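You operate a simulated robot arm through the tools that you are given. There is no shell and no other tool. Be economical: measure what you need, move in short steps, check, and stop when the job is done.

Carry out the task below with a simulated two-armed robot. There is one attempt and no reset: what you move stays moved.

TASK
Drop the grey cart's guard rail, cover both open cartons, raise it again.
Fine: the lids wait on the top deck; one on each carton, seated square; the cartons and the white cases stay where they are.

Only the result counts: the job must be done as asked and must still hold three seconds after the hand-in. Knocking over, shifting, dropping, spilling or breaking anything else fails it. Lids that push on must go on centred and level and be pressed home; caps that screw on are set level and turned clockwise until they are tight.

THE ROBOT
Two 7-joint arms with two-finger parallel grippers on one trunk, on a base that drives. Base frame: it is fixed to the floor where the robot stands at the start and does not move with it; the origin is under the middle of the robot, x ahead of it, y to its left, z up. Lengths are in m, angles in rad, forces in N, time in s.
The left shoulder is at the start at [0.05, 0.165, 0.955], the right one opposite. With the tool pointing down near the work surface each hand reaches from about 0.1 to 0.44 m from the robot's upright axis, wherever it stands, measured 20 degrees to its own side. Places, roughly: guard rail of the grey cart [0.5, -0.1, 0.6]; white case [0.75, -1.5, 0.25]. Payload 3.91 kg a hand.
The TCP of each hand is the grasp point between the finger pads, 0.03 m short of the fingertips. In the tool frame z runs along the fingers and y along their closing line. The gripper opens to 0.11 m. The fingers are 0.02 m wide and 0.01 m thick; the gripper's body (0.048 by 0.112 m) begins 0.055 m behind the TCP.
Orientation is that of the tool frame in the base frame, as a unit quaternion [x, y, z, w]. With the fingers straight down and closing along the base's y, the tool's x points along the base's -x, its y along +y and its z along -z.

THE INTERFACE
- The arms move only by the tool play_rows. It takes "left_steps", "right_steps" or both (then of equal length, played together; a hand with none holds still); each is a list of rows, each a list of 3 entries, a list of its own where there are three numbers: the opening in per cent of the stroke, from 0 (shut) to 100 (fully open), then the shift along the base's x, y, z in m, then the turn, a rotation vector about the base's x, y, z in rad. In form: [[grip, [dx, dy, dz], [rx, ry, rz]], ...]. A call has 1 to 10 rows; each row shifts and turns the commanded pose from where the row before left it. Rows are played at 5 a second. More than 0.05 m and 0.15 rad between two rows, or a gripper value outside its range, and nothing of the call is played. Where a pose cannot be reached the arm comes as near as it can. A force on the tool above 40 N (or 10 N above the force at the start of the call, whichever is more), or a blocked arm, ends the call early, and 0.2 s more pass. The fingers move at their own pace (about 0.045 m/s each) and stop on an object; they squeeze with about 28 N. The grip force told is the motor's: it shows also when the fingers shut on nothing. Time passes only in rows, and 0.2 s behind the last, so rows that do not move let the fingers close. The reply holds the time, the measured pose of the TCP, the force on the tool along the base axes, the opening and the grip force, in the units named above and with some noise, with the torque about the TCP (base axes, N m) and any sound that the robot's microphone picked up.
- Cameras (640 x 400 px; columns grow to the right, rows downward): "scene" is now at [0.121, -0.0076, 1.1434]; the picture's right is [-0.08, -1.00, 0.00], its down [-0.38, 0.03, -0.92] and it looks along [0.92, -0.07, -0.38] (base axes); focal length 214 px, centre (320, 200). "left" rides on the left gripper at [0.072, -0.017, -0.103] in its tool frame; the picture's right is [0.23, 0.97, 0.00], its down [-0.76, 0.18, -0.62] and it looks along [-0.61, 0.14, 0.78] (tool axes); focal length 222 px, centre (320, 200). "right" rides on the right gripper at [0.072, 0.017, -0.103] in its tool frame; the picture's right is [-0.23, 0.97, 0.00], its down [-0.76, -0.18, -0.62] and it looks along [-0.61, -0.14, 0.78] (tool axes); focal length 222 px, centre (320, 200). There is no depth. A picture from a camera that has moved, and an enlarged one, comes with that camera's place and axes in the base frame and with its lens.
- get_image(camera): a new picture of that camera. No time passes.
- raise_lower(by): slides the trunk up (or, below 0, down) by that many m; the arms and the scene camera ride with it, the base frame stays. It gives what a move gives, with no picture.
- drive_base(legs): drives the robot by 1 to 6 legs, each [ahead, left, turn to the left] in m, m and rad, along the robot's own axes; the way and the turn of a leg run together, so that a leg with both is an arc; at most 1.5 m and 3.142 rad a leg. The arms and the cameras ride along, it lands a little off, and it stops where it bumps. It gives what a move gives.
- pan_tilt(pan, tilt): turns the head with the scene camera to pan (to the left, within 1.396 rad either way) and tilt (down, from -0.506 to 1.204), counted from straight ahead of the robot. It gives what a move gives.
- zoom(camera, box): a new picture of the part [left, top, right, bottom] of that camera's present view, enlarged. No time passes.
- hand_in(): hands the job in; it is judged then, once.

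Work in short steps. Places have to be worked out from the pictures, the camera data and where the tool is seen: move nearer, look again, correct. Check each grasp and each placing, and mend what went wrong. You have 120 turns and 108 pictures in all, those below and enlarged ones among them. Open the grippers and draw the arms clear of the work before you hand the job in, unless the task says otherwise; then end with one line.

The tools are called after "Request:" by a JSON object that holds its "fn" and its "kwargs". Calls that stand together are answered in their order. play_rows: Moves the arms, as the interface text tells. Its arguments: {"type":"object","properties":{"left_steps":{"type":"array"},"right_steps":{"type":"array"}},"required":[]} The other tools are called the same way: raise_lower (by) slides the trunk up or down; drive_base (legs) drives the base; pan_tilt (pan, tilt) turns the head that bears the scene camera; get_image (camera) takes a picture; zoom (camera, box) takes an enlarged picture of a part of a camera's view; hand_in () hands the job in.

At the start:

```text
time: 0.0
left_eef_pos: [0.4695, 0.1039, 1.141]
left_tcp_rot: [-0.001, 1.0, 0.0, 0.0]
left_contact_force: [-0.2, 0.0, -0.6]
left_wrist_torque: [0.01, 0.0, 0.02]
left_gripper_width: 0.11
left_finger_force: 0.0
right_eef_pos: [0.3542, -0.2178, 1.1098]
right_tcp_rot: [-0.001, 1.0, 0.0, 0.001]
right_contact_force: [0.9, -0.3, 0.0]
right_wrist_torque: [0.01, 0.0, 0.04]
right_gripper_width: 0.1099
right_finger_force: 0.1
trunk travel left (down, up): [-0.175, 0.328]
robot x, y, heading: [-0.0015, -0.0006, 0.003]
head pan, tilt: [-0.08, 0.393]
```

scene: 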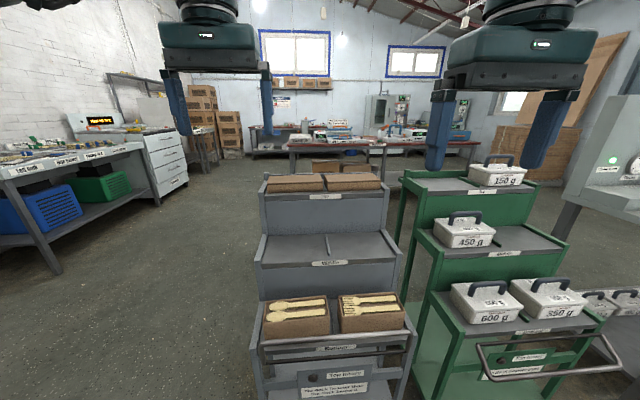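
right: 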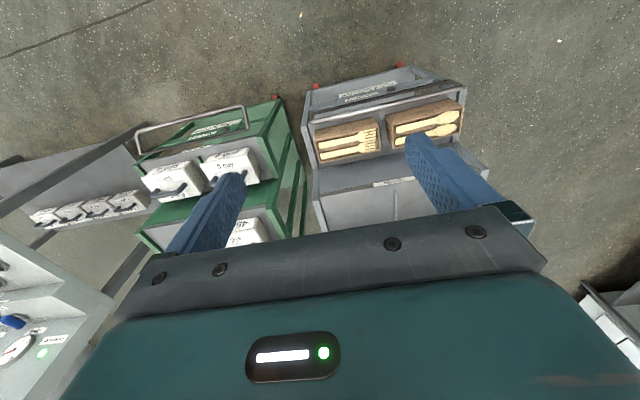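
left: 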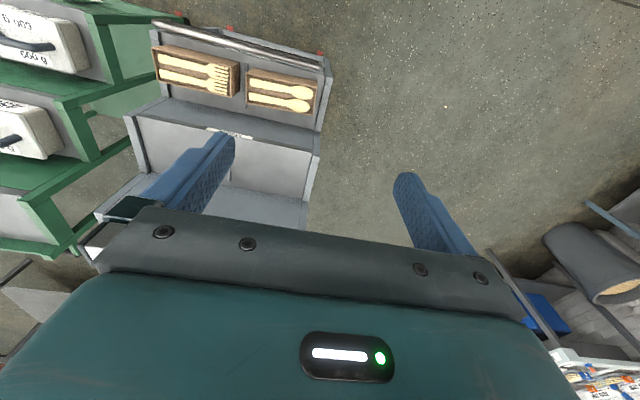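

The grey cart stands ahead with cartons on its bottom deck, rail in front and lids on the top deck. I look closer first.

Request:
{"fn": "zoom", "kwargs": {"camera": "scene", "box": [230, 280, 440, 400]}}

Request:
{"fn": "zoom", "kwargs": {"camera": "scene", "box": [240, 160, 420, 280]}}

Request:
{"fn": "pan_tilt", "kwargs": {"pan": -0.1, "tilt": 0.85}}

Request:
{"fn": "get_image", "kwargs": {"camera": "scene"}}

```text
3.05 times, centred on (335, 340) of scene
camera zoom: at [0.121, -0.0076, 1.1434], right [-0.08, -1.0, 0.0], down [-0.38, 0.03, -0.92], along [0.92, -0.07, -0.38], focal length 654 px, centre (274, -227)
```

zoom: 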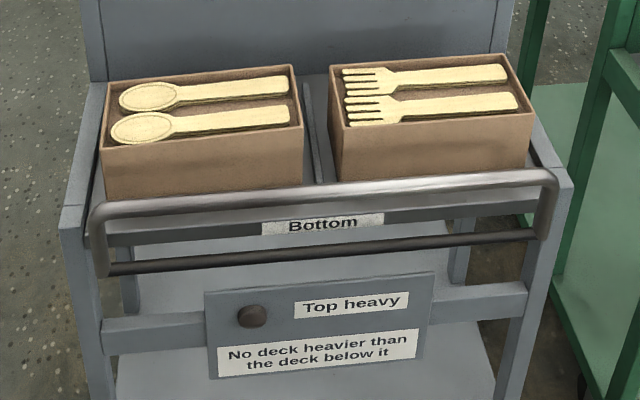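

```text
3.33 times, centred on (330, 220) of scene
camera zoom: at [0.121, -0.0076, 1.1434], right [-0.08, -1.0, 0.0], down [-0.38, 0.03, -0.92], along [0.92, -0.07, -0.38], focal length 715 px, centre (287, 133)
```

zoom: 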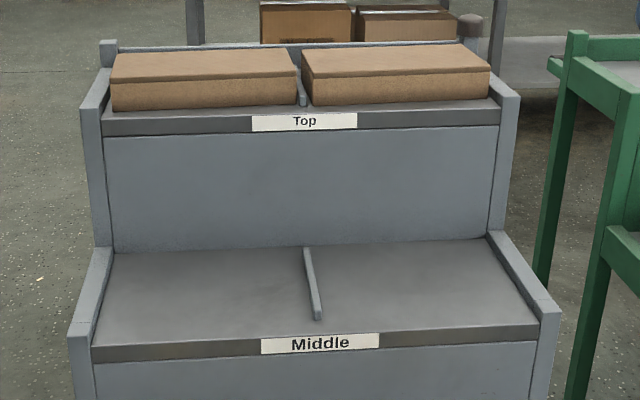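

```text
time: 0.9
left_eef_pos: [0.4689, 0.1034, 1.1407]
left_tcp_rot: [0.002, 1.0, 0.0, 0.0]
left_contact_force: [-0.3, 0.4, 0.3]
left_wrist_torque: [-0.02, -0.04, 0.01]
left_gripper_width: 0.11
left_finger_force: 0.2
right_eef_pos: [0.3549, -0.2177, 1.1097]
right_tcp_rot: [0.0, 1.0, 0.0, -0.001]
right_contact_force: [-0.3, 1.3, 0.0]
right_wrist_torque: [-0.01, 0.01, -0.01]
right_gripper_width: 0.1101
right_finger_force: 0.1
trunk travel left (down, up): [-0.175, 0.328]
robot x, y, heading: [0.0003, 0.0005, -0.004]
head pan, tilt: [-0.099, 0.85]
```

```text
102 pictures are left
camera scene: at [0.1064, -0.008, 1.1038], right [-0.1, -1.0, 0.0], down [-0.75, 0.07, -0.66], along [0.66, -0.07, -0.75], focal length 214 px, centre (320, 200)
```

scene: 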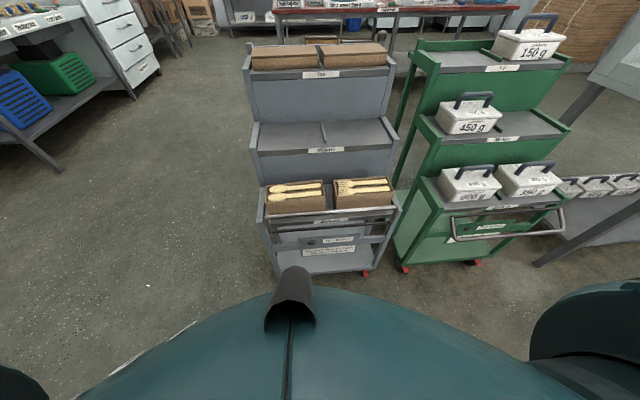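

I zoom in on the rail and its fittings, and on the green cart's for comparison.

Request:
{"fn": "zoom", "kwargs": {"camera": "scene", "box": [250, 170, 410, 280]}}

Request:
{"fn": "zoom", "kwargs": {"camera": "scene", "box": [400, 150, 580, 270]}}

Request:
{"fn": "zoom", "kwargs": {"camera": "right", "box": [280, 50, 500, 200]}}

```text
3.64 times, centred on (330, 225) of scene
camera zoom: at [0.1064, -0.008, 1.1038], right [-0.1, -1.0, 0.0], down [-0.75, 0.07, -0.66], along [0.66, -0.07, -0.75], focal length 780 px, centre (284, 109)
```

zoom: 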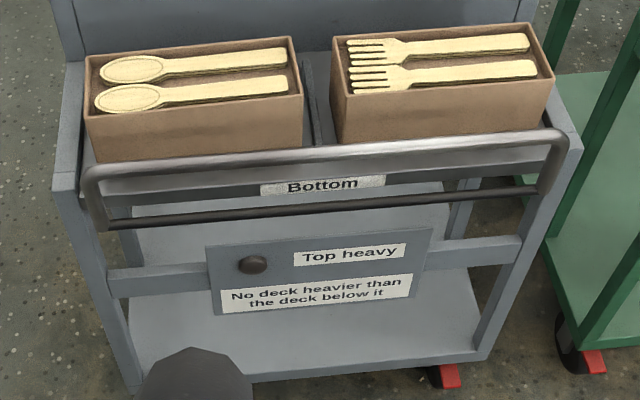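

```text
3.33 times, centred on (490, 210) of scene
camera zoom: at [0.1064, -0.008, 1.1038], right [-0.1, -1.0, 0.0], down [-0.75, 0.07, -0.66], along [0.66, -0.07, -0.75], focal length 715 px, centre (-247, 167)
```

zoom: 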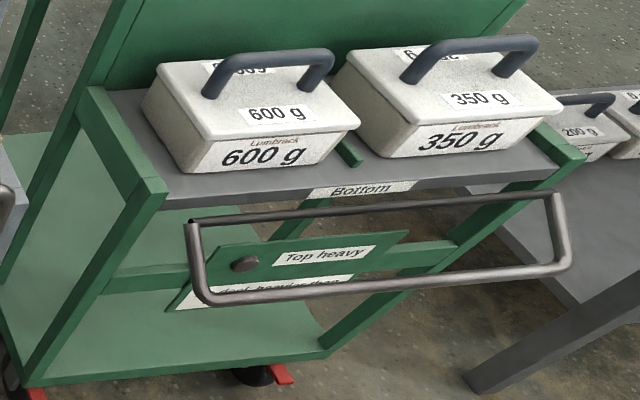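

```text
2.67 times, centred on (390, 125) of right
camera zoom: at [0.2818, -0.2008, 1.2135], right [0.23, 0.97, 0.0], down [0.76, -0.18, 0.62], along [0.61, -0.14, -0.78], focal length 592 px, centre (133, 400)
```

zoom: 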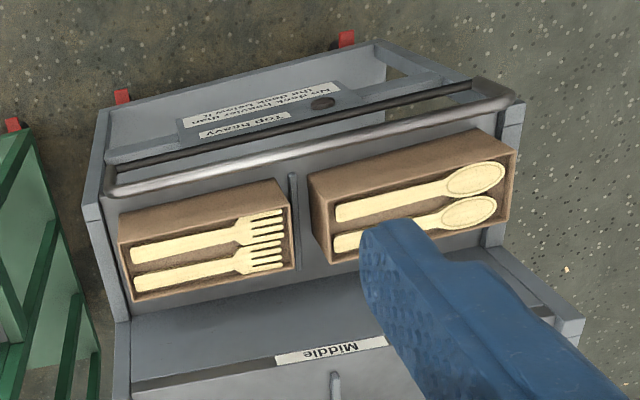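

The rail looks hinged along its lower bar and swings out towards the robot (green cart's is dropped). I raise the trunk to get a second viewpoint for triangulating the decks.

Request:
{"fn": "raise_lower", "kwargs": {"by": 0.32}}

Request:
{"fn": "pan_tilt", "kwargs": {"pan": -0.1, "tilt": 0.85}}

Request:
{"fn": "get_image", "kwargs": {"camera": "scene"}}

Request:
{"fn": "zoom", "kwargs": {"camera": "scene", "box": [240, 100, 400, 200]}}

Request:
{"fn": "zoom", "kwargs": {"camera": "scene", "box": [240, 180, 400, 280]}}

```text
time: 4.1
left_eef_pos: [0.4687, 0.1033, 1.4603]
left_tcp_rot: [-0.001, 1.0, 0.0, 0.001]
left_contact_force: [0.1, 0.2, -0.4]
left_wrist_torque: [0.0, 0.0, -0.01]
left_gripper_width: 0.1101
left_finger_force: 0.1
right_eef_pos: [0.355, -0.218, 1.4301]
right_tcp_rot: [0.0, 1.0, 0.0, 0.0]
right_contact_force: [0.3, -0.1, 0.3]
right_wrist_torque: [-0.02, 0.02, 0.02]
right_gripper_width: 0.1103
right_finger_force: 0.0
trunk travel left (down, up): [-0.495, 0.008]
robot x, y, heading: [0.0003, 0.0007, -0.005]
head pan, tilt: [-0.099, 0.85]
```

```text
time: 4.7
left_eef_pos: [0.4686, 0.1037, 1.4593]
left_tcp_rot: [-0.001, 1.0, -0.001, -0.001]
left_contact_force: [0.4, 0.4, -0.1]
left_wrist_torque: [0.01, 0.0, 0.0]
left_gripper_width: 0.1101
left_finger_force: 0.1
right_eef_pos: [0.355, -0.2175, 1.4293]
right_tcp_rot: [-0.001, 1.0, 0.001, 0.0]
right_contact_force: [-0.4, -0.5, 0.6]
right_wrist_torque: [0.04, -0.03, -0.01]
right_gripper_width: 0.1101
right_finger_force: 0.1
trunk travel left (down, up): [-0.495, 0.008]
robot x, y, heading: [-0.0022, -0.0029, -0.001]
head pan, tilt: [-0.099, 0.85]
```

```text
98 pictures are left
camera scene: at [0.1064, -0.008, 1.4237], right [-0.1, -1.0, 0.0], down [-0.75, 0.07, -0.66], along [0.66, -0.07, -0.75], focal length 214 px, centre (320, 200)
```

scene: 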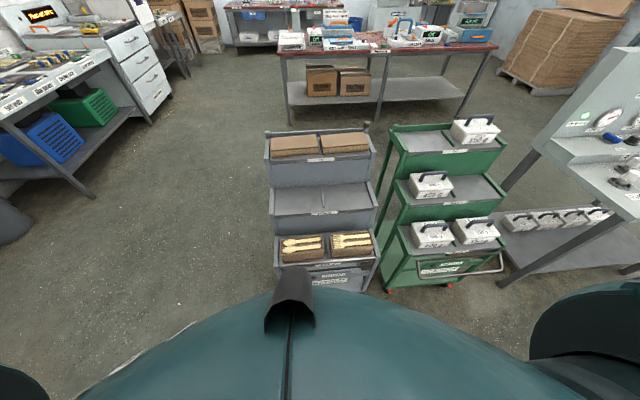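

```text
4.00 times, centred on (320, 150) of scene
camera zoom: at [0.1064, -0.008, 1.4237], right [-0.1, -1.0, 0.0], down [-0.75, 0.07, -0.66], along [0.66, -0.07, -0.75], focal length 858 px, centre (320, 400)
```

zoom: 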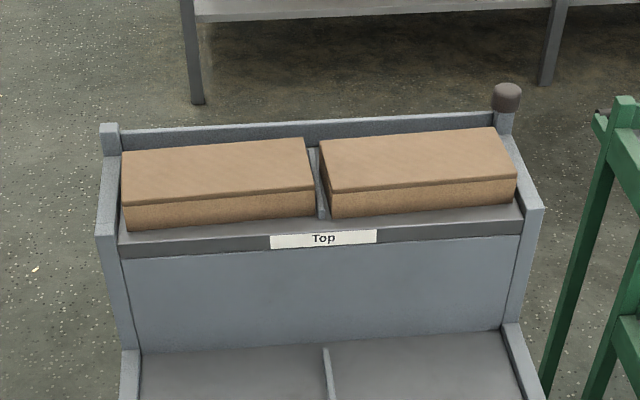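

```text
4.00 times, centred on (320, 230) of scene
camera zoom: at [0.1064, -0.008, 1.4237], right [-0.1, -1.0, 0.0], down [-0.75, 0.07, -0.66], along [0.66, -0.07, -0.75], focal length 858 px, centre (320, 80)
```

zoom: 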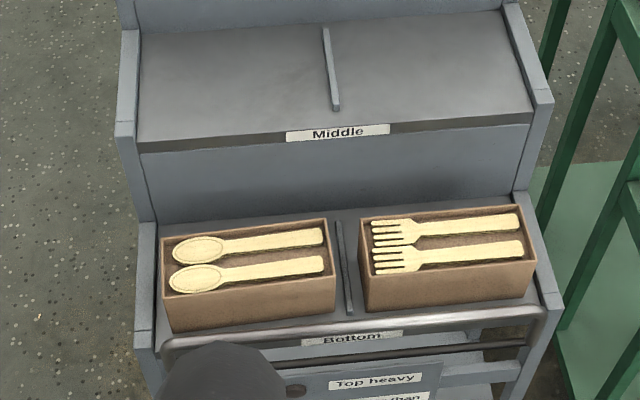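

Estimates: rail top bar x≈0.475, z≈0.63, y −0.28…0.10; lids ≈0.19×0.095×0.03 with top at z≈0.915, centred about (0.88, 0.02) and (0.88, −0.19); cartons centred about x≈0.567, top z≈0.627. I test how far the arm really reaches, high over the cart.

Request:
{"fn": "play_rows", "kwargs": {"left_steps": [[100, [0.03, 0, -0.04], [0, 0, 0]], [100, [0.03, 0, -0.04], [0, 0, 0]], [100, [0.03, 0, -0.04], [0, 0, 0]], [100, [0.03, 0, -0.04], [0, 0, 0]], [100, [0.03, 0, -0.04], [0, 0, 0]], [100, [0.03, 0, -0.04], [0, 0, 0]], [100, [0.03, 0, -0.04], [0, 0, 0]], [100, [0.03, 0, -0.03], [0, 0, 0]], [100, [0.03, 0, 0], [0, 0, 0]], [100, [0.03, 0, 0], [0, 0, 0]]]}}

```text
time: 6.9
left_eef_pos: [0.6446, 0.1071, 1.1684]
left_tcp_rot: [0.0, 1.0, 0.0, 0.0]
left_contact_force: [0.1, -0.3, 0.1]
left_wrist_torque: [-0.04, 0.04, 0.01]
left_gripper_width: 0.11
left_finger_force: 0.0
left hand out of reach, approached as far as the arm can: row 6, 7, 8, 9, 10
right_eef_pos: [0.355, -0.2184, 1.4299]
right_tcp_rot: [-0.001, 1.0, -0.001, 0.0]
right_contact_force: [-0.7, 0.6, 0.2]
right_wrist_torque: [-0.03, 0.02, -0.02]
right_gripper_width: 0.11
right_finger_force: 0.0
trunk travel left (down, up): [-0.495, 0.008]
robot x, y, heading: [-0.001, 0.0045, -0.003]
head pan, tilt: [-0.099, 0.85]
```

Tool-down reach is about 0.645 m, so working from the front is possible if the base can get closer. I tilt the right hand to look back at the robot's base footprint.

Request:
{"fn": "play_rows", "kwargs": {"right_steps": [[100, [0, 0, 0], [0, 0.15, 0]], [100, [0, 0, 0], [0, 0.15, 0]], [100, [0, 0, 0], [0, 0.15, 0]], [100, [0, 0, 0], [0, 0.15, 0]]]}}

Request:
{"fn": "get_image", "kwargs": {"camera": "right"}}

```text
time: 7.9
left_eef_pos: [0.6429, 0.1072, 1.1672]
left_tcp_rot: [0.0, 1.0, 0.0, 0.0]
left_contact_force: [0.2, -0.2, 0.1]
left_wrist_torque: [0.01, 0.0, 0.01]
left_gripper_width: 0.1102
left_finger_force: 0.0
right_eef_pos: [0.3386, -0.1969, 1.412]
right_tcp_rot: [0.001, 0.975, 0.001, -0.223]
right_contact_force: [0.4, 0.3, 0.0]
right_wrist_torque: [-0.03, 0.0, 0.0]
right_gripper_width: 0.11
right_finger_force: 0.0
right hand out of reach, approached as far as the arm can: row 3, 4
trunk travel left (down, up): [-0.495, 0.008]
robot x, y, heading: [0.0015, -0.0007, -0.0]
head pan, tilt: [-0.099, 0.85]
```

```text
95 pictures are left
camera right: at [0.317, -0.1799, 1.5365], right [0.21, 0.97, -0.1], down [0.96, -0.18, 0.23], along [0.21, -0.14, -0.97], focal length 222 px, centre (320, 200)
```

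right: 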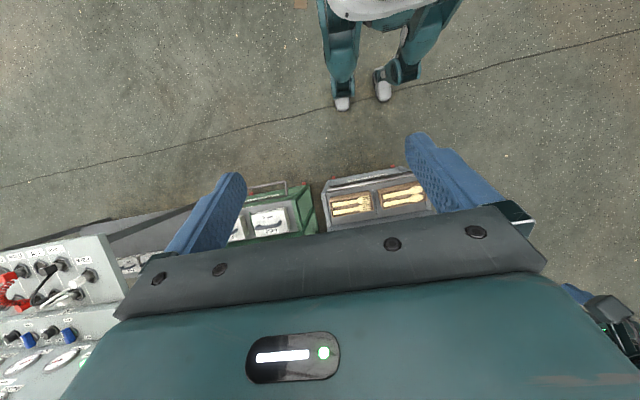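

The robot stands on legs whose toes end at x≈0.08, so it can drive nearer. I bring the hands back in before driving.

Request:
{"fn": "play_rows", "kwargs": {"left_steps": [[100, [-0.05, 0, 0.0], [0, 0, 0]], [100, [-0.05, 0, 0.0], [0, 0, 0]], [100, [-0.05, 0, 0.0], [0, 0, 0]], [100, [-0.05, 0, 0.0], [0, 0, 0]], [100, [-0.05, 0.02, 0.0], [0, 0, 0]], [100, [-0.05, 0.02, 0.0], [0, 0, 0]]], "right_steps": [[100, [0, 0, -0.03], [0, -0.15, 0]], [100, [0, 0, -0.03], [0, -0.15, 0]], [100, [0, 0, -0.03], [0, -0.15, 0]], [100, [0, 0, -0.03], [0, -0.15, 0]], [100, [0, 0, -0.03], [0, 0, 0]], [100, [0, 0, -0.03], [0, 0, 0]]]}}

```text
refused: row 5 steps farther than a row can; nothing moved
```

Step too long diagonally; same with shorter rows.

Request:
{"fn": "play_rows", "kwargs": {"left_steps": [[100, [-0.05, 0, 0.0], [0, 0, 0]], [100, [-0.05, 0, 0.0], [0, 0, 0]], [100, [-0.05, 0, 0.0], [0, 0, 0]], [100, [-0.05, 0, 0.0], [0, 0, 0]], [100, [-0.03, 0.02, 0.0], [0, 0, 0]], [100, [-0.03, 0.02, 0.0], [0, 0, 0]]], "right_steps": [[100, [0, 0, -0.03], [0, -0.15, 0]], [100, [0, 0, -0.03], [0, -0.15, 0]], [100, [0, 0, -0.03], [0, -0.15, 0]], [100, [0, 0, -0.03], [0, -0.15, 0]], [100, [0, 0, -0.03], [0, 0, 0]], [100, [0, 0, -0.03], [0, 0, 0]]]}}

```text
time: 9.3
left_eef_pos: [0.3784, 0.1453, 1.1671]
left_tcp_rot: [-0.001, 1.0, -0.001, 0.001]
left_contact_force: [-0.1, 0.2, 0.3]
left_wrist_torque: [0.01, -0.01, 0.0]
left_gripper_width: 0.11
left_finger_force: 0.1
right_eef_pos: [0.3376, -0.1976, 1.2306]
right_tcp_rot: [0.0, 0.997, 0.001, 0.077]
right_contact_force: [0.3, -0.8, 0.5]
right_wrist_torque: [0.01, 0.01, 0.01]
right_gripper_width: 0.1098
right_finger_force: 0.1
trunk travel left (down, up): [-0.495, 0.008]
robot x, y, heading: [0.0017, 0.0009, -0.003]
head pan, tilt: [-0.099, 0.85]
```

Shifts count from the clamped pose, so I correct the right wrist by +0.15. Then drive ahead 0.12 and lower the trunk 0.25.

Request:
{"fn": "play_rows", "kwargs": {"right_steps": [[100, [0, 0, 0], [0, 0.15, 0]]]}}

Request:
{"fn": "drive_base", "kwargs": {"legs": [[0.12, 0, 0]]}}

Request:
{"fn": "raise_lower", "kwargs": {"by": -0.25}}

Request:
{"fn": "get_image", "kwargs": {"camera": "right"}}

Request:
{"fn": "get_image", "kwargs": {"camera": "scene"}}

```text
time: 9.7
left_eef_pos: [0.3806, 0.1451, 1.167]
left_tcp_rot: [-0.001, 1.0, 0.0, 0.001]
left_contact_force: [-0.4, -0.5, -0.7]
left_wrist_torque: [-0.02, 0.03, -0.03]
left_gripper_width: 0.1102
left_finger_force: 0.1
right_eef_pos: [0.3386, -0.1973, 1.2308]
right_tcp_rot: [0.0, 1.0, 0.0, 0.0]
right_contact_force: [-0.4, 1.0, -0.1]
right_wrist_torque: [0.0, 0.02, -0.03]
right_gripper_width: 0.1099
right_finger_force: 0.1
trunk travel left (down, up): [-0.495, 0.008]
robot x, y, heading: [-0.001, 0.0016, 0.001]
head pan, tilt: [-0.099, 0.85]
```

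```text
time: 10.9
left_eef_pos: [0.4951, 0.1449, 1.166]
left_tcp_rot: [-0.001, 1.0, 0.0, 0.0]
left_contact_force: [0.2, -0.2, -0.5]
left_wrist_torque: [0.0, 0.03, -0.01]
left_gripper_width: 0.11
left_finger_force: 0.0
right_eef_pos: [0.4557, -0.1954, 1.2301]
right_tcp_rot: [-0.001, 1.0, 0.001, 0.001]
right_contact_force: [-0.8, -0.9, 0.2]
right_wrist_torque: [0.0, 0.05, 0.0]
right_gripper_width: 0.1099
right_finger_force: 0.1
trunk travel left (down, up): [-0.495, 0.008]
robot x, y, heading: [0.1172, -0.0051, -0.001]
head pan, tilt: [-0.099, 0.85]
```

```text
time: 13.5
left_eef_pos: [0.4958, 0.1451, 0.918]
left_tcp_rot: [-0.001, 1.0, 0.0, 0.0]
left_contact_force: [0.1, -0.3, -0.4]
left_wrist_torque: [-0.02, 0.0, 0.02]
left_gripper_width: 0.1097
left_finger_force: 0.1
right_eef_pos: [0.4547, -0.1964, 0.9808]
right_tcp_rot: [0.0, 1.0, 0.001, 0.0]
right_contact_force: [-0.4, 0.2, 0.0]
right_wrist_torque: [-0.02, 0.01, 0.04]
right_gripper_width: 0.11
right_finger_force: 0.1
trunk travel left (down, up): [-0.245, 0.258]
robot x, y, heading: [0.1151, 0.0004, 0.003]
head pan, tilt: [-0.099, 0.85]
```

```text
94 pictures are left
camera right: at [0.3814, -0.1797, 1.0846], right [0.23, 0.97, 0.0], down [0.76, -0.18, 0.62], along [0.61, -0.14, -0.78], focal length 222 px, centre (320, 200)
```

right: 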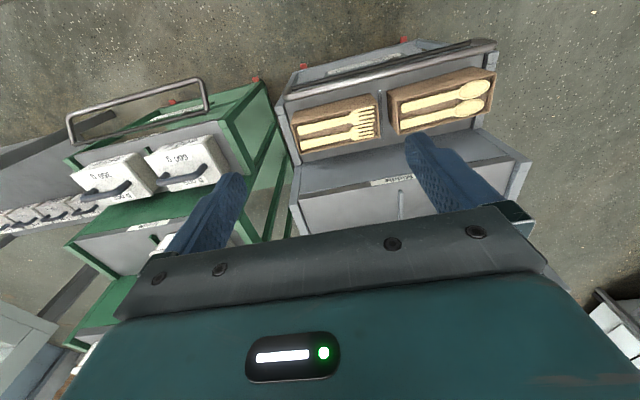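

```text
93 pictures are left
camera scene: at [0.2227, -0.0078, 1.1737], right [-0.1, -1.0, 0.0], down [-0.75, 0.07, -0.66], along [0.66, -0.06, -0.75], focal length 214 px, centre (320, 200)
```

scene: 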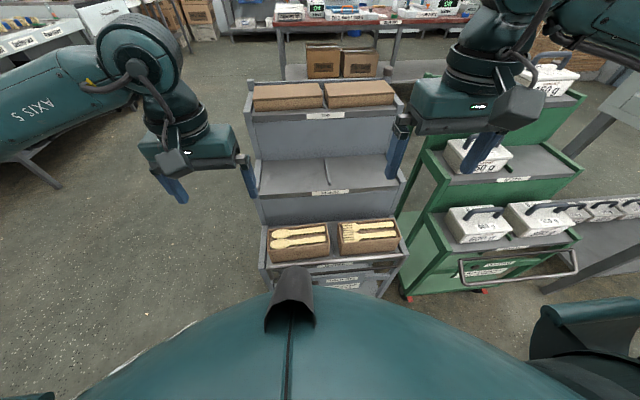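

Close look at the rail ends and knob from here.

Request:
{"fn": "zoom", "kwargs": {"camera": "scene", "box": [250, 215, 420, 300]}}

Request:
{"fn": "zoom", "kwargs": {"camera": "right", "box": [270, 20, 510, 150]}}

Request:
{"fn": "zoom", "kwargs": {"camera": "left", "box": [0, 0, 320, 200]}}

```text
3.76 times, centred on (335, 258) of scene
camera zoom: at [0.2227, -0.0078, 1.1737], right [-0.1, -1.0, 0.0], down [-0.75, 0.07, -0.66], along [0.66, -0.06, -0.75], focal length 807 px, centre (264, -16)
```

zoom: 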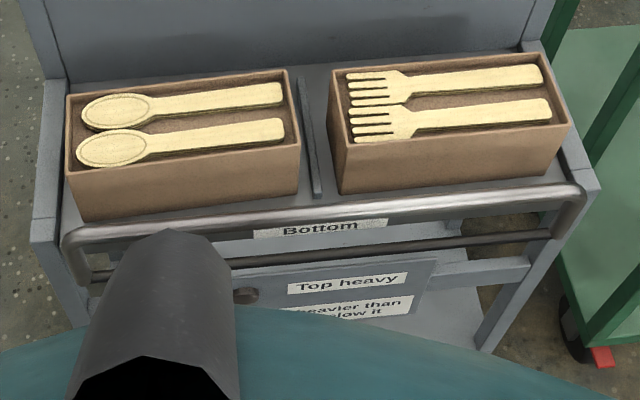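

```text
2.67 times, centred on (390, 85) of right
camera zoom: at [0.3814, -0.1797, 1.0846], right [0.23, 0.97, 0.0], down [0.76, -0.18, 0.62], along [0.61, -0.14, -0.78], focal length 592 px, centre (133, 507)
```

zoom: 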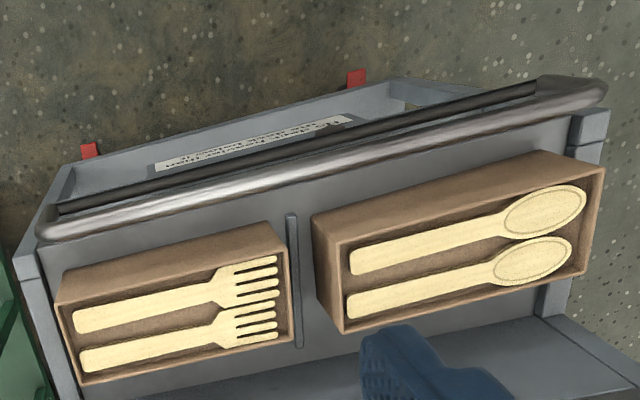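

```text
2.00 times, centred on (160, 100) of left
camera zoom: at [0.4224, 0.1269, 1.0199], right [-0.23, 0.97, 0.0], down [0.76, 0.18, 0.62], along [0.61, 0.14, -0.78], focal length 444 px, centre (640, 400)
```

zoom: 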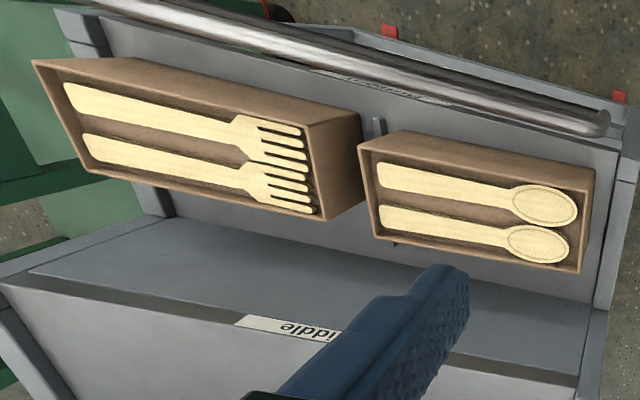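

Rail geometry: top bar at x≈0.476, z≈0.633; hinge bar below at z≈0.562. I turn the left hand 90° so the fingers close along x and bring it above the bar at y≈−0.02, with the right hand drawn back.

Request:
{"fn": "play_rows", "kwargs": {"left_steps": [[100, [-0.002, -0.0165, -0.012], [0, 0, -0.15]], [100, [-0.002, -0.0165, -0.012], [0, 0, -0.15]], [100, [-0.002, -0.0165, -0.012], [0, 0, -0.15]], [100, [-0.002, -0.0165, -0.012], [0, 0, -0.15]], [100, [-0.002, -0.0165, -0.012], [0, 0, -0.15]], [100, [-0.002, -0.0165, -0.012], [0, 0, -0.15]], [60, [-0.002, -0.0165, -0.012], [0, 0, -0.15]], [40, [-0.002, -0.0165, -0.012], [0, 0, -0.15]], [40, [-0.002, -0.0165, -0.012], [0, 0, -0.15]], [40, [-0.002, -0.0165, -0.012], [0, 0, -0.15]]], "right_steps": [[100, [-0.02, 0, 0.01], [0, 0, 0]], [100, [-0.02, 0, 0.01], [0, 0, 0]], [100, [-0.02, 0, 0.01], [0, 0, 0]], [100, [-0.02, 0, 0.01], [0, 0, 0]], [100, [-0.02, 0, 0.01], [0, 0, 0]], [100, [0, 0, 0], [0, 0, 0]], [100, [0, 0, 0], [0, 0, 0]], [100, [0, 0, 0], [0, 0, 0]], [100, [0, 0, 0], [0, 0, 0]], [100, [0, 0, 0], [0, 0, 0]]]}}

Request:
{"fn": "get_image", "kwargs": {"camera": "left"}}

Request:
{"fn": "get_image", "kwargs": {"camera": "scene"}}

```text
time: 15.7
left_eef_pos: [0.4762, -0.0196, 0.7966]
left_tcp_rot: [0.681, 0.732, 0.0, 0.0]
left_contact_force: [-0.3, 0.5, -1.0]
left_wrist_torque: [0.01, -0.07, 0.01]
left_gripper_width: 0.0441
left_finger_force: 0.1
right_eef_pos: [0.3535, -0.1978, 1.0314]
right_tcp_rot: [-0.001, 1.0, 0.001, 0.001]
right_contact_force: [-0.3, 0.5, 0.4]
right_wrist_torque: [0.02, 0.02, -0.02]
right_gripper_width: 0.1101
right_finger_force: 0.0
trunk travel left (down, up): [-0.245, 0.258]
robot x, y, heading: [0.1161, 0.0008, 0.004]
head pan, tilt: [-0.099, 0.85]
```

```text
89 pictures are left
camera left: at [0.4531, 0.0502, 0.8997], right [0.95, 0.3, 0.0], down [0.23, -0.75, 0.62], along [0.19, -0.59, -0.78], focal length 222 px, centre (320, 200)
```

left: 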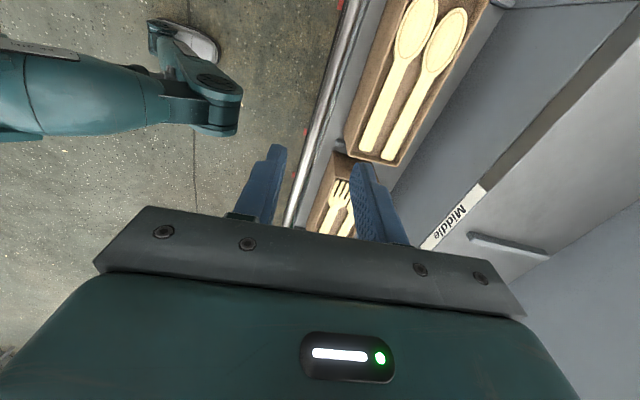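

```text
88 pictures are left
camera scene: at [0.222, -0.0086, 1.1738], right [-0.1, -1.0, 0.0], down [-0.75, 0.07, -0.66], along [0.66, -0.06, -0.75], focal length 214 px, centre (320, 200)
```

scene: 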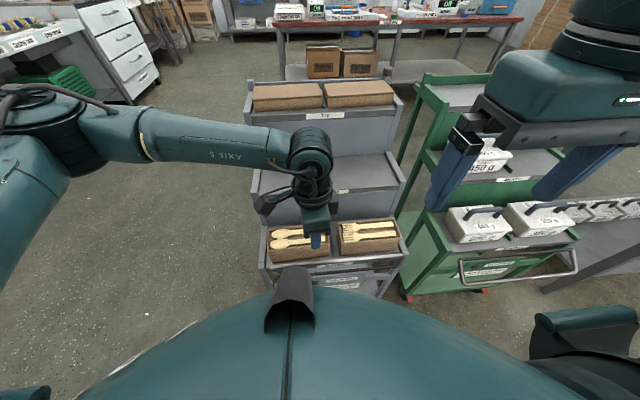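

The bar lies between the fingers' line. I lower onto it to z≈0.637, still 4 cm open.

Request:
{"fn": "play_rows", "kwargs": {"left_steps": [[40, [0, 0, -0.03], [0, 0, -0.07]], [40, [0, 0, -0.03], [0, 0, 0]], [40, [0, 0, -0.03], [0, 0, 0]], [40, [0, 0, -0.03], [0, 0, 0]], [40, [0, 0, -0.02], [0, 0, 0]]]}}

Request:
{"fn": "get_image", "kwargs": {"camera": "left"}}

```text
time: 16.9
left_eef_pos: [0.4746, -0.0189, 0.6844]
left_tcp_rot: [0.68, 0.734, 0.001, 0.0]
left_contact_force: [0.4, -0.6, 0.2]
left_wrist_torque: [0.01, 0.03, 0.0]
left_gripper_width: 0.0441
left_finger_force: 0.0
left hand out of reach, approached as far as the arm can: row 1
right_eef_pos: [0.3552, -0.1978, 1.0328]
right_tcp_rot: [-0.001, 1.0, 0.001, 0.001]
right_contact_force: [0.0, -0.3, 0.2]
right_wrist_torque: [0.01, 0.02, 0.03]
right_gripper_width: 0.11
right_finger_force: 0.1
trunk travel left (down, up): [-0.245, 0.258]
robot x, y, heading: [0.1174, 0.0016, 0.004]
head pan, tilt: [-0.099, 0.85]
```

```text
87 pictures are left
camera left: at [0.4527, 0.05, 0.788], right [0.95, 0.3, 0.0], down [0.23, -0.75, 0.62], along [0.19, -0.59, -0.78], focal length 222 px, centre (320, 200)
```

left: 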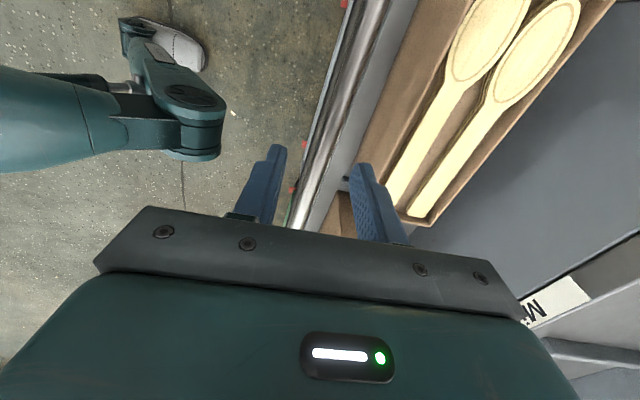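

The bar runs right between the fingers. Down 4.8 cm more, then close.

Request:
{"fn": "play_rows", "kwargs": {"left_steps": [[40, [0, 0, -0.024], [0, 0, 0]], [40, [0, 0, -0.024], [0, 0, 0]], [0, [0, 0, 0], [0, 0, 0]], [0, [0, 0, 0], [0, 0, 0]], [0, [0, 0, 0], [0, 0, 0]], [0, [0, 0, 0], [0, 0, 0]]]}}

Request:
{"fn": "get_image", "kwargs": {"camera": "left"}}

```text
time: 18.3
left_eef_pos: [0.4738, -0.0195, 0.6367]
left_tcp_rot: [0.681, 0.733, 0.001, 0.0]
left_contact_force: [7.0, 1.5, 0.0]
left_wrist_torque: [0.05, -0.3, -0.92]
left_gripper_width: 0.0147
left_finger_force: 45.0
right_eef_pos: [0.3551, -0.1981, 1.0335]
right_tcp_rot: [-0.001, 1.0, -0.001, 0.001]
right_contact_force: [0.2, 0.9, -0.7]
right_wrist_torque: [-0.02, 0.02, -0.01]
right_gripper_width: 0.1101
right_finger_force: 0.0
trunk travel left (down, up): [-0.245, 0.258]
robot x, y, heading: [0.1178, 0.0022, -0.004]
head pan, tilt: [-0.099, 0.85]
```

```text
86 pictures are left
camera left: at [0.4516, 0.0504, 0.7401], right [0.95, 0.3, 0.0], down [0.23, -0.75, 0.62], along [0.19, -0.59, -0.78], focal length 222 px, centre (320, 200)
```

left: 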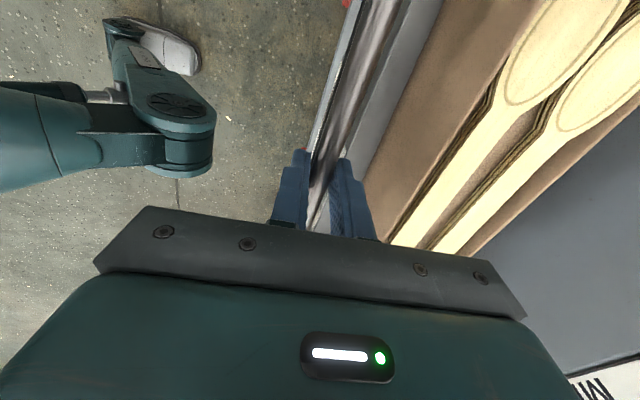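

The bar is held (14.7 mm). I test with a small pull outward.

Request:
{"fn": "play_rows", "kwargs": {"left_steps": [[0, [-0.007, 0, 0], [0, 0, 0]], [0, [-0.007, 0, -0.001], [0, 0, 0]], [0, [-0.007, 0, -0.002], [0, 0, 0]]]}}

```text
time: 19.1
left_eef_pos: [0.4529, -0.0195, 0.6348]
left_tcp_rot: [0.681, 0.733, 0.0, 0.0]
left_contact_force: [2.2, -0.4, 0.3]
left_wrist_torque: [0.65, -0.22, -0.92]
left_gripper_width: 0.0145
left_finger_force: 44.8
right_eef_pos: [0.3544, -0.1984, 1.0319]
right_tcp_rot: [0.0, 1.0, 0.001, 0.0]
right_contact_force: [0.2, 0.3, -0.1]
right_wrist_torque: [-0.03, -0.03, 0.0]
right_gripper_width: 0.1102
right_finger_force: 0.0
trunk travel left (down, up): [-0.245, 0.258]
robot x, y, heading: [0.1173, -0.0033, 0.005]
head pan, tilt: [-0.099, 0.85]
```

It swings freely. I follow the arc down to near horizontal.

Request:
{"fn": "play_rows", "kwargs": {"left_steps": [[0, [-0.014, 0, -0.008], [0, 0, 0]], [0, [-0.012, 0, -0.009], [0, 0, 0]], [0, [-0.01, 0, -0.011], [0, 0, 0]], [0, [-0.008, 0, -0.012], [0, 0, 0]], [0, [-0.005, 0, -0.013], [0, 0, 0]], [0, [-0.003, 0, -0.015], [0, 0, 0]]]}}

Request:
{"fn": "get_image", "kwargs": {"camera": "left"}}

Request:
{"fn": "get_image", "kwargs": {"camera": "scene"}}

```text
time: 20.5
left_eef_pos: [0.4042, -0.0186, 0.5665]
left_tcp_rot: [0.679, 0.734, 0.002, 0.004]
left_contact_force: [17.3, -4.9, 0.1]
left_wrist_torque: [0.17, -0.5, -0.91]
left_gripper_width: 0.0148
left_finger_force: 45.7
right_eef_pos: [0.3555, -0.1975, 1.0321]
right_tcp_rot: [-0.001, 1.0, 0.001, 0.0]
right_contact_force: [-1.0, 0.3, -0.7]
right_wrist_torque: [-0.03, -0.02, -0.02]
right_gripper_width: 0.11
right_finger_force: 0.0
trunk travel left (down, up): [-0.245, 0.258]
robot x, y, heading: [0.1175, -0.0026, 0.003]
head pan, tilt: [-0.099, 0.85]
```

```text
85 pictures are left
camera left: at [0.3816, 0.0505, 0.6691], right [0.95, 0.3, 0.01], down [0.23, -0.75, 0.63], along [0.19, -0.6, -0.78], focal length 222 px, centre (320, 200)
```

left: 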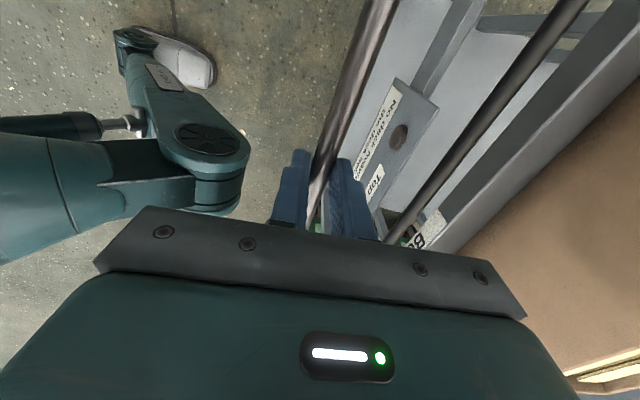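

```text
84 pictures are left
camera scene: at [0.2235, -0.008, 1.1737], right [-0.1, -1.0, 0.0], down [-0.75, 0.07, -0.66], along [0.66, -0.06, -0.75], focal length 214 px, centre (320, 200)
```

scene: 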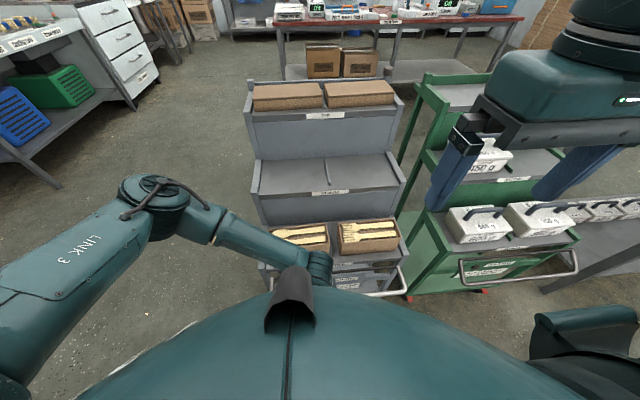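

Rail is horizontal; I keep lowering along the arc while watching for the stop.

Request:
{"fn": "play_rows", "kwargs": {"left_steps": [[0, [0.003, 0, -0.012], [0, 0, 0]], [0, [0.004, 0, -0.012], [0, 0, 0]], [0, [0.005, 0, -0.011], [0, 0, 0]]]}}

```text
time: 21.3
left_eef_pos: [0.414, -0.0194, 0.5321]
left_tcp_rot: [0.68, 0.733, 0.0, 0.001]
left_contact_force: [11.7, -3.9, 7.4]
left_wrist_torque: [0.3, -0.4, -0.86]
left_gripper_width: 0.0146
left_finger_force: 45.4
right_eef_pos: [0.3538, -0.1979, 1.0329]
right_tcp_rot: [-0.001, 1.0, 0.001, 0.002]
right_contact_force: [-0.7, -0.4, 0.0]
right_wrist_torque: [-0.01, 0.02, 0.02]
right_gripper_width: 0.1101
right_finger_force: 0.1
trunk travel left (down, up): [-0.245, 0.258]
robot x, y, heading: [0.1149, -0.0007, 0.004]
head pan, tilt: [-0.099, 0.85]
```

Still following; a bit further.

Request:
{"fn": "play_rows", "kwargs": {"left_steps": [[0, [0.006, 0, -0.01], [0, 0, 0]], [0, [0.007, 0, -0.008], [0, 0, 0]]]}}

```text
time: 21.9
left_eef_pos: [0.4203, -0.0212, 0.5158]
left_tcp_rot: [0.681, 0.732, -0.004, -0.002]
left_contact_force: [-17.7, 4.8, 34.2]
left_wrist_torque: [0.06, 0.18, -0.95]
left_gripper_width: 0.0145
left_finger_force: 45.1
right_eef_pos: [0.3534, -0.1961, 1.0332]
right_tcp_rot: [-0.001, 1.0, 0.0, 0.002]
right_contact_force: [0.5, 0.0, 0.1]
right_wrist_torque: [-0.01, 0.01, 0.01]
right_gripper_width: 0.1103
right_finger_force: 0.0
trunk travel left (down, up): [-0.245, 0.258]
robot x, y, heading: [0.116, 0.0027, -0.001]
head pan, tilt: [-0.099, 0.85]
```

The stop is felt (34 N up). I ease back, open the fingers and raise the hand.

Request:
{"fn": "play_rows", "kwargs": {"left_steps": [[0, [-0.004, 0, 0.005], [0, 0, 0]], [30, [0, 0, 0], [0, 0, 0]], [30, [0, 0, 0], [0, 0, 0]], [30, [0, 0, 0.02], [0, 0, 0]], [30, [0, 0, 0.04], [0, 0, 0]], [30, [0, 0, 0.05], [0, 0, 0]]]}}

Request:
{"fn": "get_image", "kwargs": {"camera": "left"}}

Request:
{"fn": "zoom", "kwargs": {"camera": "scene", "box": [240, 200, 440, 310]}}

```text
time: 23.3
left_eef_pos: [0.424, -0.0199, 0.6298]
left_tcp_rot: [0.68, 0.733, 0.001, 0.0]
left_contact_force: [-0.3, 0.3, 0.2]
left_wrist_torque: [-0.01, 0.0, 0.02]
left_gripper_width: 0.033
left_finger_force: 0.0
right_eef_pos: [0.3541, -0.1976, 1.0317]
right_tcp_rot: [-0.001, 1.0, 0.001, 0.001]
right_contact_force: [0.7, -0.4, -0.1]
right_wrist_torque: [0.0, 0.03, 0.01]
right_gripper_width: 0.1101
right_finger_force: 0.1
trunk travel left (down, up): [-0.245, 0.258]
robot x, y, heading: [0.1173, 0.0039, 0.0]
head pan, tilt: [-0.099, 0.85]
```

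```text
83 pictures are left
camera left: at [0.4013, 0.05, 0.7322], right [0.95, 0.3, 0.0], down [0.23, -0.75, 0.62], along [0.19, -0.59, -0.78], focal length 222 px, centre (320, 200)
```

left: 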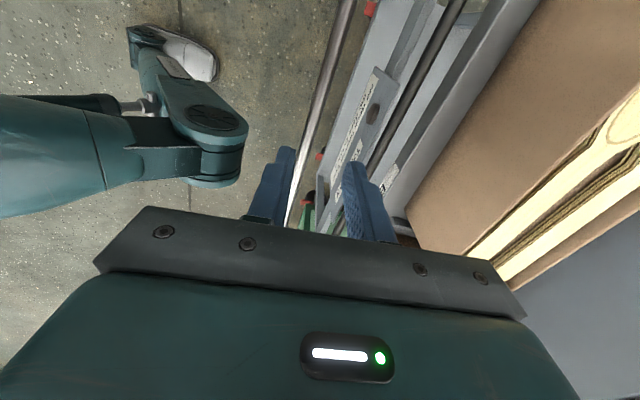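

```text
3.20 times, centred on (340, 255) of scene
camera zoom: at [0.2226, -0.0078, 1.1736], right [-0.1, -1.0, 0.0], down [-0.75, 0.07, -0.66], along [0.66, -0.06, -0.75], focal length 686 px, centre (256, 24)
```

zoom: 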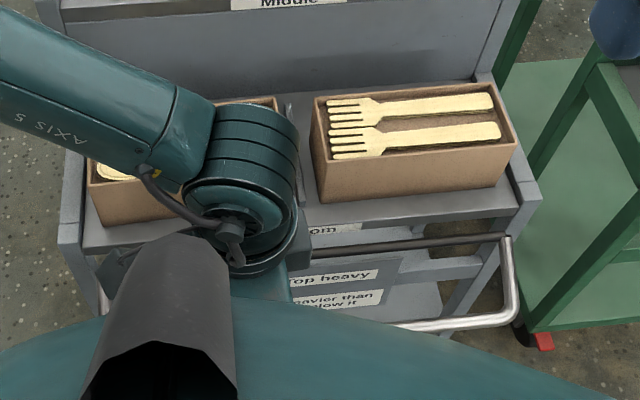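

The rail is down and rests by itself. Now I raise the trunk for the top deck and check leg clearance before driving closer.

Request:
{"fn": "raise_lower", "kwargs": {"by": 0.22}}

Request:
{"fn": "play_rows", "kwargs": {"left_steps": [[60, [0, 0.01, 0.04], [0, 0, 0]], [100, [0, 0.01, 0.04], [0, 0, 0]], [100, [0, 0.01, 0.04], [0, 0, 0]], [100, [0, 0.01, 0.04], [0, 0, 0]], [100, [0, 0.01, 0.04], [0, 0, 0]]]}}

Request:
{"fn": "get_image", "kwargs": {"camera": "left"}}

```text
time: 25.6
left_eef_pos: [0.4249, -0.0203, 0.849]
left_tcp_rot: [0.68, 0.733, 0.0, 0.0]
left_contact_force: [-0.3, 0.4, 0.0]
left_wrist_torque: [-0.02, 0.01, -0.01]
left_gripper_width: 0.0329
left_finger_force: 0.0
right_eef_pos: [0.3548, -0.1969, 1.2524]
right_tcp_rot: [-0.001, 1.0, 0.001, 0.001]
right_contact_force: [0.2, -0.4, -0.1]
right_wrist_torque: [-0.03, -0.02, 0.01]
right_gripper_width: 0.1103
right_finger_force: 0.0
trunk travel left (down, up): [-0.465, 0.038]
robot x, y, heading: [0.1163, 0.0002, -0.003]
head pan, tilt: [-0.099, 0.85]
```

```text
time: 26.8
left_eef_pos: [0.424, 0.0341, 1.0469]
left_tcp_rot: [0.68, 0.733, 0.001, 0.001]
left_contact_force: [-0.7, 0.1, -1.1]
left_wrist_torque: [-0.01, 0.04, -0.03]
left_gripper_width: 0.1099
left_finger_force: 0.0
right_eef_pos: [0.3547, -0.1968, 1.2514]
right_tcp_rot: [-0.001, 1.0, 0.0, 0.001]
right_contact_force: [0.6, -0.1, -1.4]
right_wrist_torque: [-0.03, 0.0, 0.0]
right_gripper_width: 0.1099
right_finger_force: 0.0
trunk travel left (down, up): [-0.465, 0.038]
robot x, y, heading: [0.1171, 0.0017, 0.001]
head pan, tilt: [-0.099, 0.85]
```

```text
81 pictures are left
camera left: at [0.4009, 0.103, 1.1499], right [0.95, 0.3, 0.0], down [0.23, -0.75, 0.62], along [0.19, -0.6, -0.78], focal length 222 px, centre (320, 200)
```

left: 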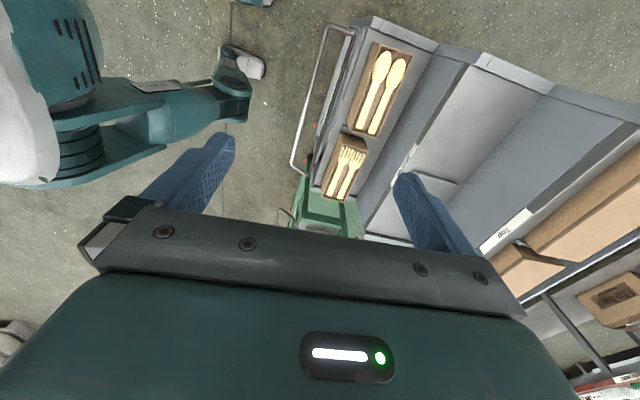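

Reaching the top deck from the front would crowd the knees against the lowered rail. From the cart's left side (open floor) everything is within reach and the gripper needs no yaw, so I unturn the left hand and drive around.

Request:
{"fn": "play_rows", "kwargs": {"left_steps": [[100, [0, 0.02, 0.005], [0, 0, 0.15]], [100, [0, 0.02, 0.005], [0, 0, 0.15]], [100, [0, 0.02, 0.005], [0, 0, 0.15]], [100, [0, 0.02, 0.005], [0, 0, 0.15]], [100, [0, 0.02, 0.005], [0, 0, 0.15]], [100, [0, 0, 0.005], [0, 0, 0.15]], [100, [0, 0, 0.005], [0, 0, 0.15]], [100, [0, 0, 0.005], [0, 0, 0.15]], [100, [0, 0, 0.005], [0, 0, 0.15]], [100, [0, 0, 0.005], [0, 0, 0.15]]]}}

Request:
{"fn": "drive_base", "kwargs": {"legs": [[0, 0.75, 0], [0.68, 0, 0], [0, 0, -1.571]]}}

Request:
{"fn": "pan_tilt", "kwargs": {"pan": 0, "tilt": 0.8}}

Request:
{"fn": "get_image", "kwargs": {"camera": "scene"}}

```text
time: 29.0
left_eef_pos: [0.4237, 0.13, 1.0986]
left_tcp_rot: [-0.003, 1.0, -0.001, 0.0]
left_contact_force: [0.7, 0.2, -0.2]
left_wrist_torque: [-0.01, -0.02, -0.05]
left_gripper_width: 0.1098
left_finger_force: 0.1
right_eef_pos: [0.3543, -0.1972, 1.2532]
right_tcp_rot: [-0.001, 1.0, 0.002, 0.001]
right_contact_force: [0.4, -0.3, -0.1]
right_wrist_torque: [0.03, -0.03, 0.02]
right_gripper_width: 0.1098
right_finger_force: 0.0
trunk travel left (down, up): [-0.465, 0.038]
robot x, y, heading: [0.112, 0.0005, 0.001]
head pan, tilt: [-0.099, 0.85]
```

```text
time: 43.3
left_eef_pos: [0.9365, 0.4331, 1.0997]
left_tcp_rot: [0.716, 0.699, 0.0, 0.0]
left_contact_force: [-0.7, 0.0, -0.7]
left_wrist_torque: [-0.01, 0.01, -0.01]
left_gripper_width: 0.11
left_finger_force: 0.1
right_eef_pos: [0.61, 0.5101, 1.2521]
right_tcp_rot: [0.716, 0.698, 0.0, 0.001]
right_contact_force: [0.0, 0.1, -0.7]
right_wrist_torque: [0.0, 0.01, -0.02]
right_gripper_width: 0.1099
right_finger_force: 0.1
trunk travel left (down, up): [-0.465, 0.038]
robot x, y, heading: [0.8161, 0.7417, -1.596]
head pan, tilt: [-0.099, 0.85]
```

```text
time: 44.0
left_eef_pos: [0.9354, 0.4332, 1.0996]
left_tcp_rot: [0.715, 0.699, 0.0, 0.0]
left_contact_force: [-0.4, 0.7, 0.2]
left_wrist_torque: [-0.01, -0.05, -0.01]
left_gripper_width: 0.1099
left_finger_force: 0.0
right_eef_pos: [0.6115, 0.5109, 1.2513]
right_tcp_rot: [0.716, 0.698, -0.001, 0.001]
right_contact_force: [0.0, 0.7, 0.5]
right_wrist_torque: [-0.02, -0.02, 0.04]
right_gripper_width: 0.1101
right_finger_force: 0.0
trunk travel left (down, up): [-0.465, 0.038]
robot x, y, heading: [0.8155, 0.7438, -1.597]
head pan, tilt: [0.0, 0.799]
```

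```text
80 pictures are left
camera scene: at [0.811, 0.6332, 1.3977], right [-1.0, 0.03, 0.0], down [0.02, 0.72, -0.7], along [-0.02, -0.7, -0.72], focal length 214 px, centre (320, 200)
```

scene: 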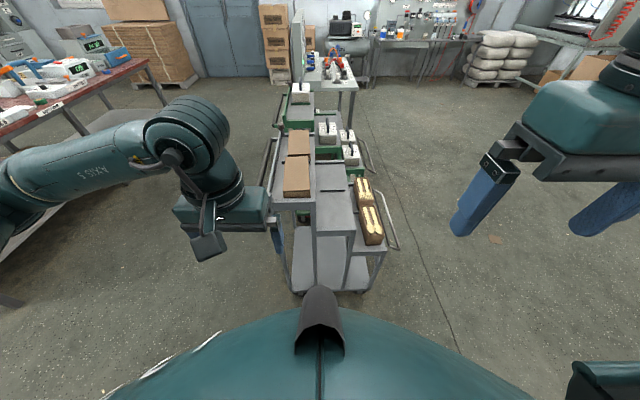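

Good view from the side. I zoom in on the cart from here.

Request:
{"fn": "zoom", "kwargs": {"camera": "scene", "box": [255, 110, 415, 210]}}

Request:
{"fn": "zoom", "kwargs": {"camera": "scene", "box": [255, 170, 415, 300]}}

Request:
{"fn": "zoom", "kwargs": {"camera": "left", "box": [160, 0, 480, 200]}}

```text
4.00 times, centred on (335, 160) of scene
camera zoom: at [0.811, 0.6332, 1.3977], right [-1.0, 0.03, 0.0], down [0.02, 0.72, -0.7], along [-0.02, -0.7, -0.72], focal length 858 px, centre (260, 360)
```

zoom: 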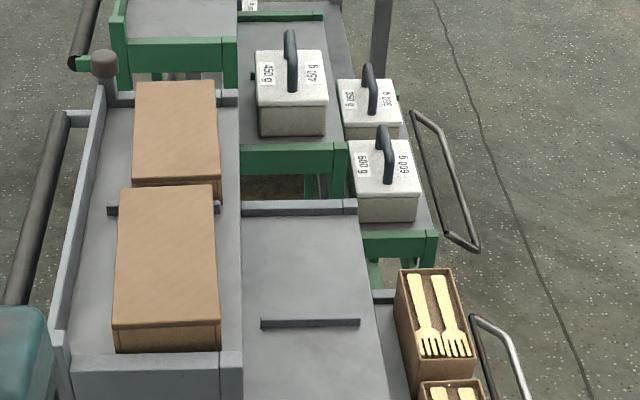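

```text
3.08 times, centred on (335, 235) of scene
camera zoom: at [0.811, 0.6332, 1.3977], right [-1.0, 0.03, 0.0], down [0.02, 0.72, -0.7], along [-0.02, -0.7, -0.72], focal length 660 px, centre (274, 92)
```

zoom: 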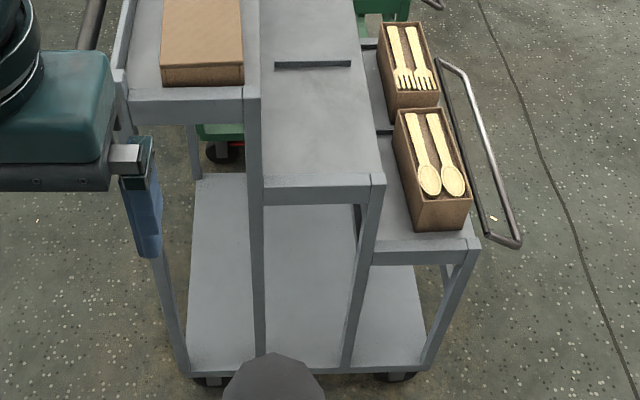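

```text
2.00 times, centred on (320, 100) of left
camera zoom: at [0.9207, 0.5037, 1.2018], right [0.98, 0.2, 0.0], down [0.16, -0.77, 0.62], along [0.13, -0.61, -0.78], focal length 444 px, centre (320, 400)
```

zoom: 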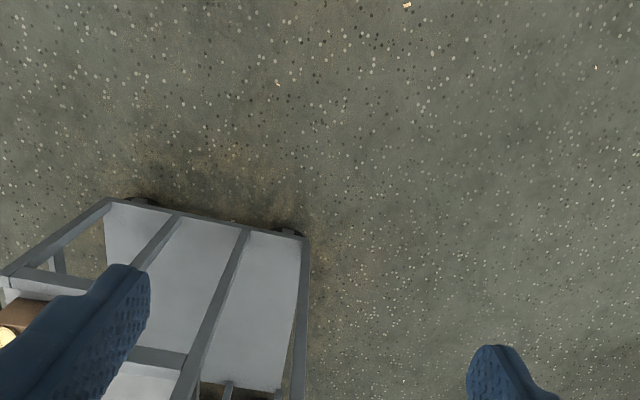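

Lids: centres ≈(0.877, 0.022) and (0.879, −0.183), 0.088×0.197, top z≈0.915. I drive closer to the side of the cart and align to −y.

Request:
{"fn": "drive_base", "kwargs": {"legs": [[0, 0, 0.025], [0, -0.07, 0], [0.31, 0, 0]]}}

Request:
{"fn": "get_image", "kwargs": {"camera": "left"}}

Request:
{"fn": "get_image", "kwargs": {"camera": "scene"}}

```text
time: 47.4
left_eef_pos: [0.872, 0.1359, 1.0999]
left_tcp_rot: [0.707, 0.707, -0.001, 0.001]
left_contact_force: [0.6, 0.0, 0.6]
left_wrist_torque: [-0.01, 0.0, 0.04]
left_gripper_width: 0.1098
left_finger_force: 0.0
right_eef_pos: [0.546, 0.2069, 1.2524]
right_tcp_rot: [0.707, 0.707, -0.001, 0.002]
right_contact_force: [-0.2, 0.6, 0.7]
right_wrist_torque: [-0.04, -0.01, 0.0]
right_gripper_width: 0.1101
right_finger_force: 0.1
trunk travel left (down, up): [-0.465, 0.038]
robot x, y, heading: [0.7396, 0.4401, -1.566]
head pan, tilt: [0.0, 0.799]
stopped in leg 3: the robot was blocked; the commanded pose is now the measured one
```

```text
76 pictures are left
camera left: at [0.8558, 0.2071, 1.2022], right [0.97, 0.23, 0.0], down [0.18, -0.76, 0.62], along [0.14, -0.61, -0.78], focal length 222 px, centre (320, 200)
```

left: 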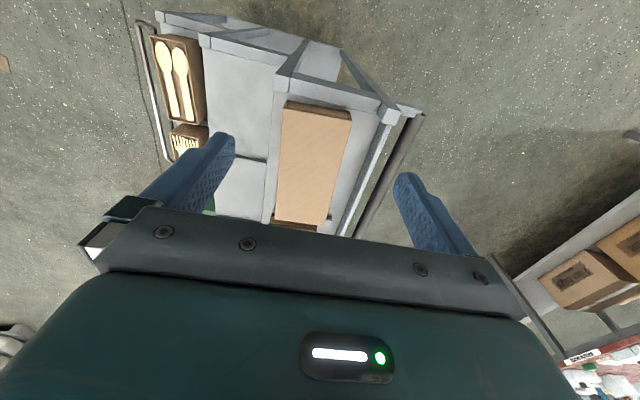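

```text
75 pictures are left
camera scene: at [0.743, 0.3342, 1.3978], right [-1.0, 0.0, 0.0], down [0.0, 0.72, -0.7], along [0.0, -0.7, -0.72], focal length 214 px, centre (320, 200)
```

scene: 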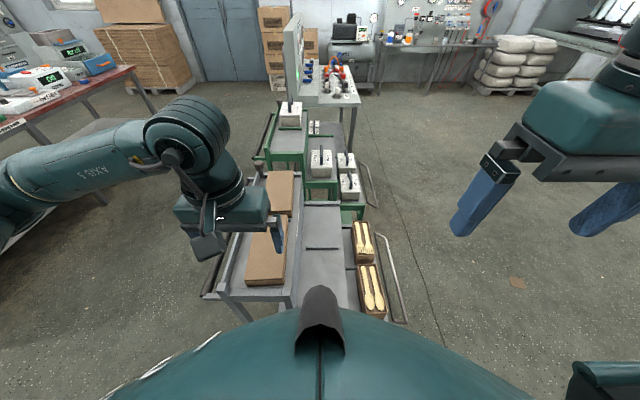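

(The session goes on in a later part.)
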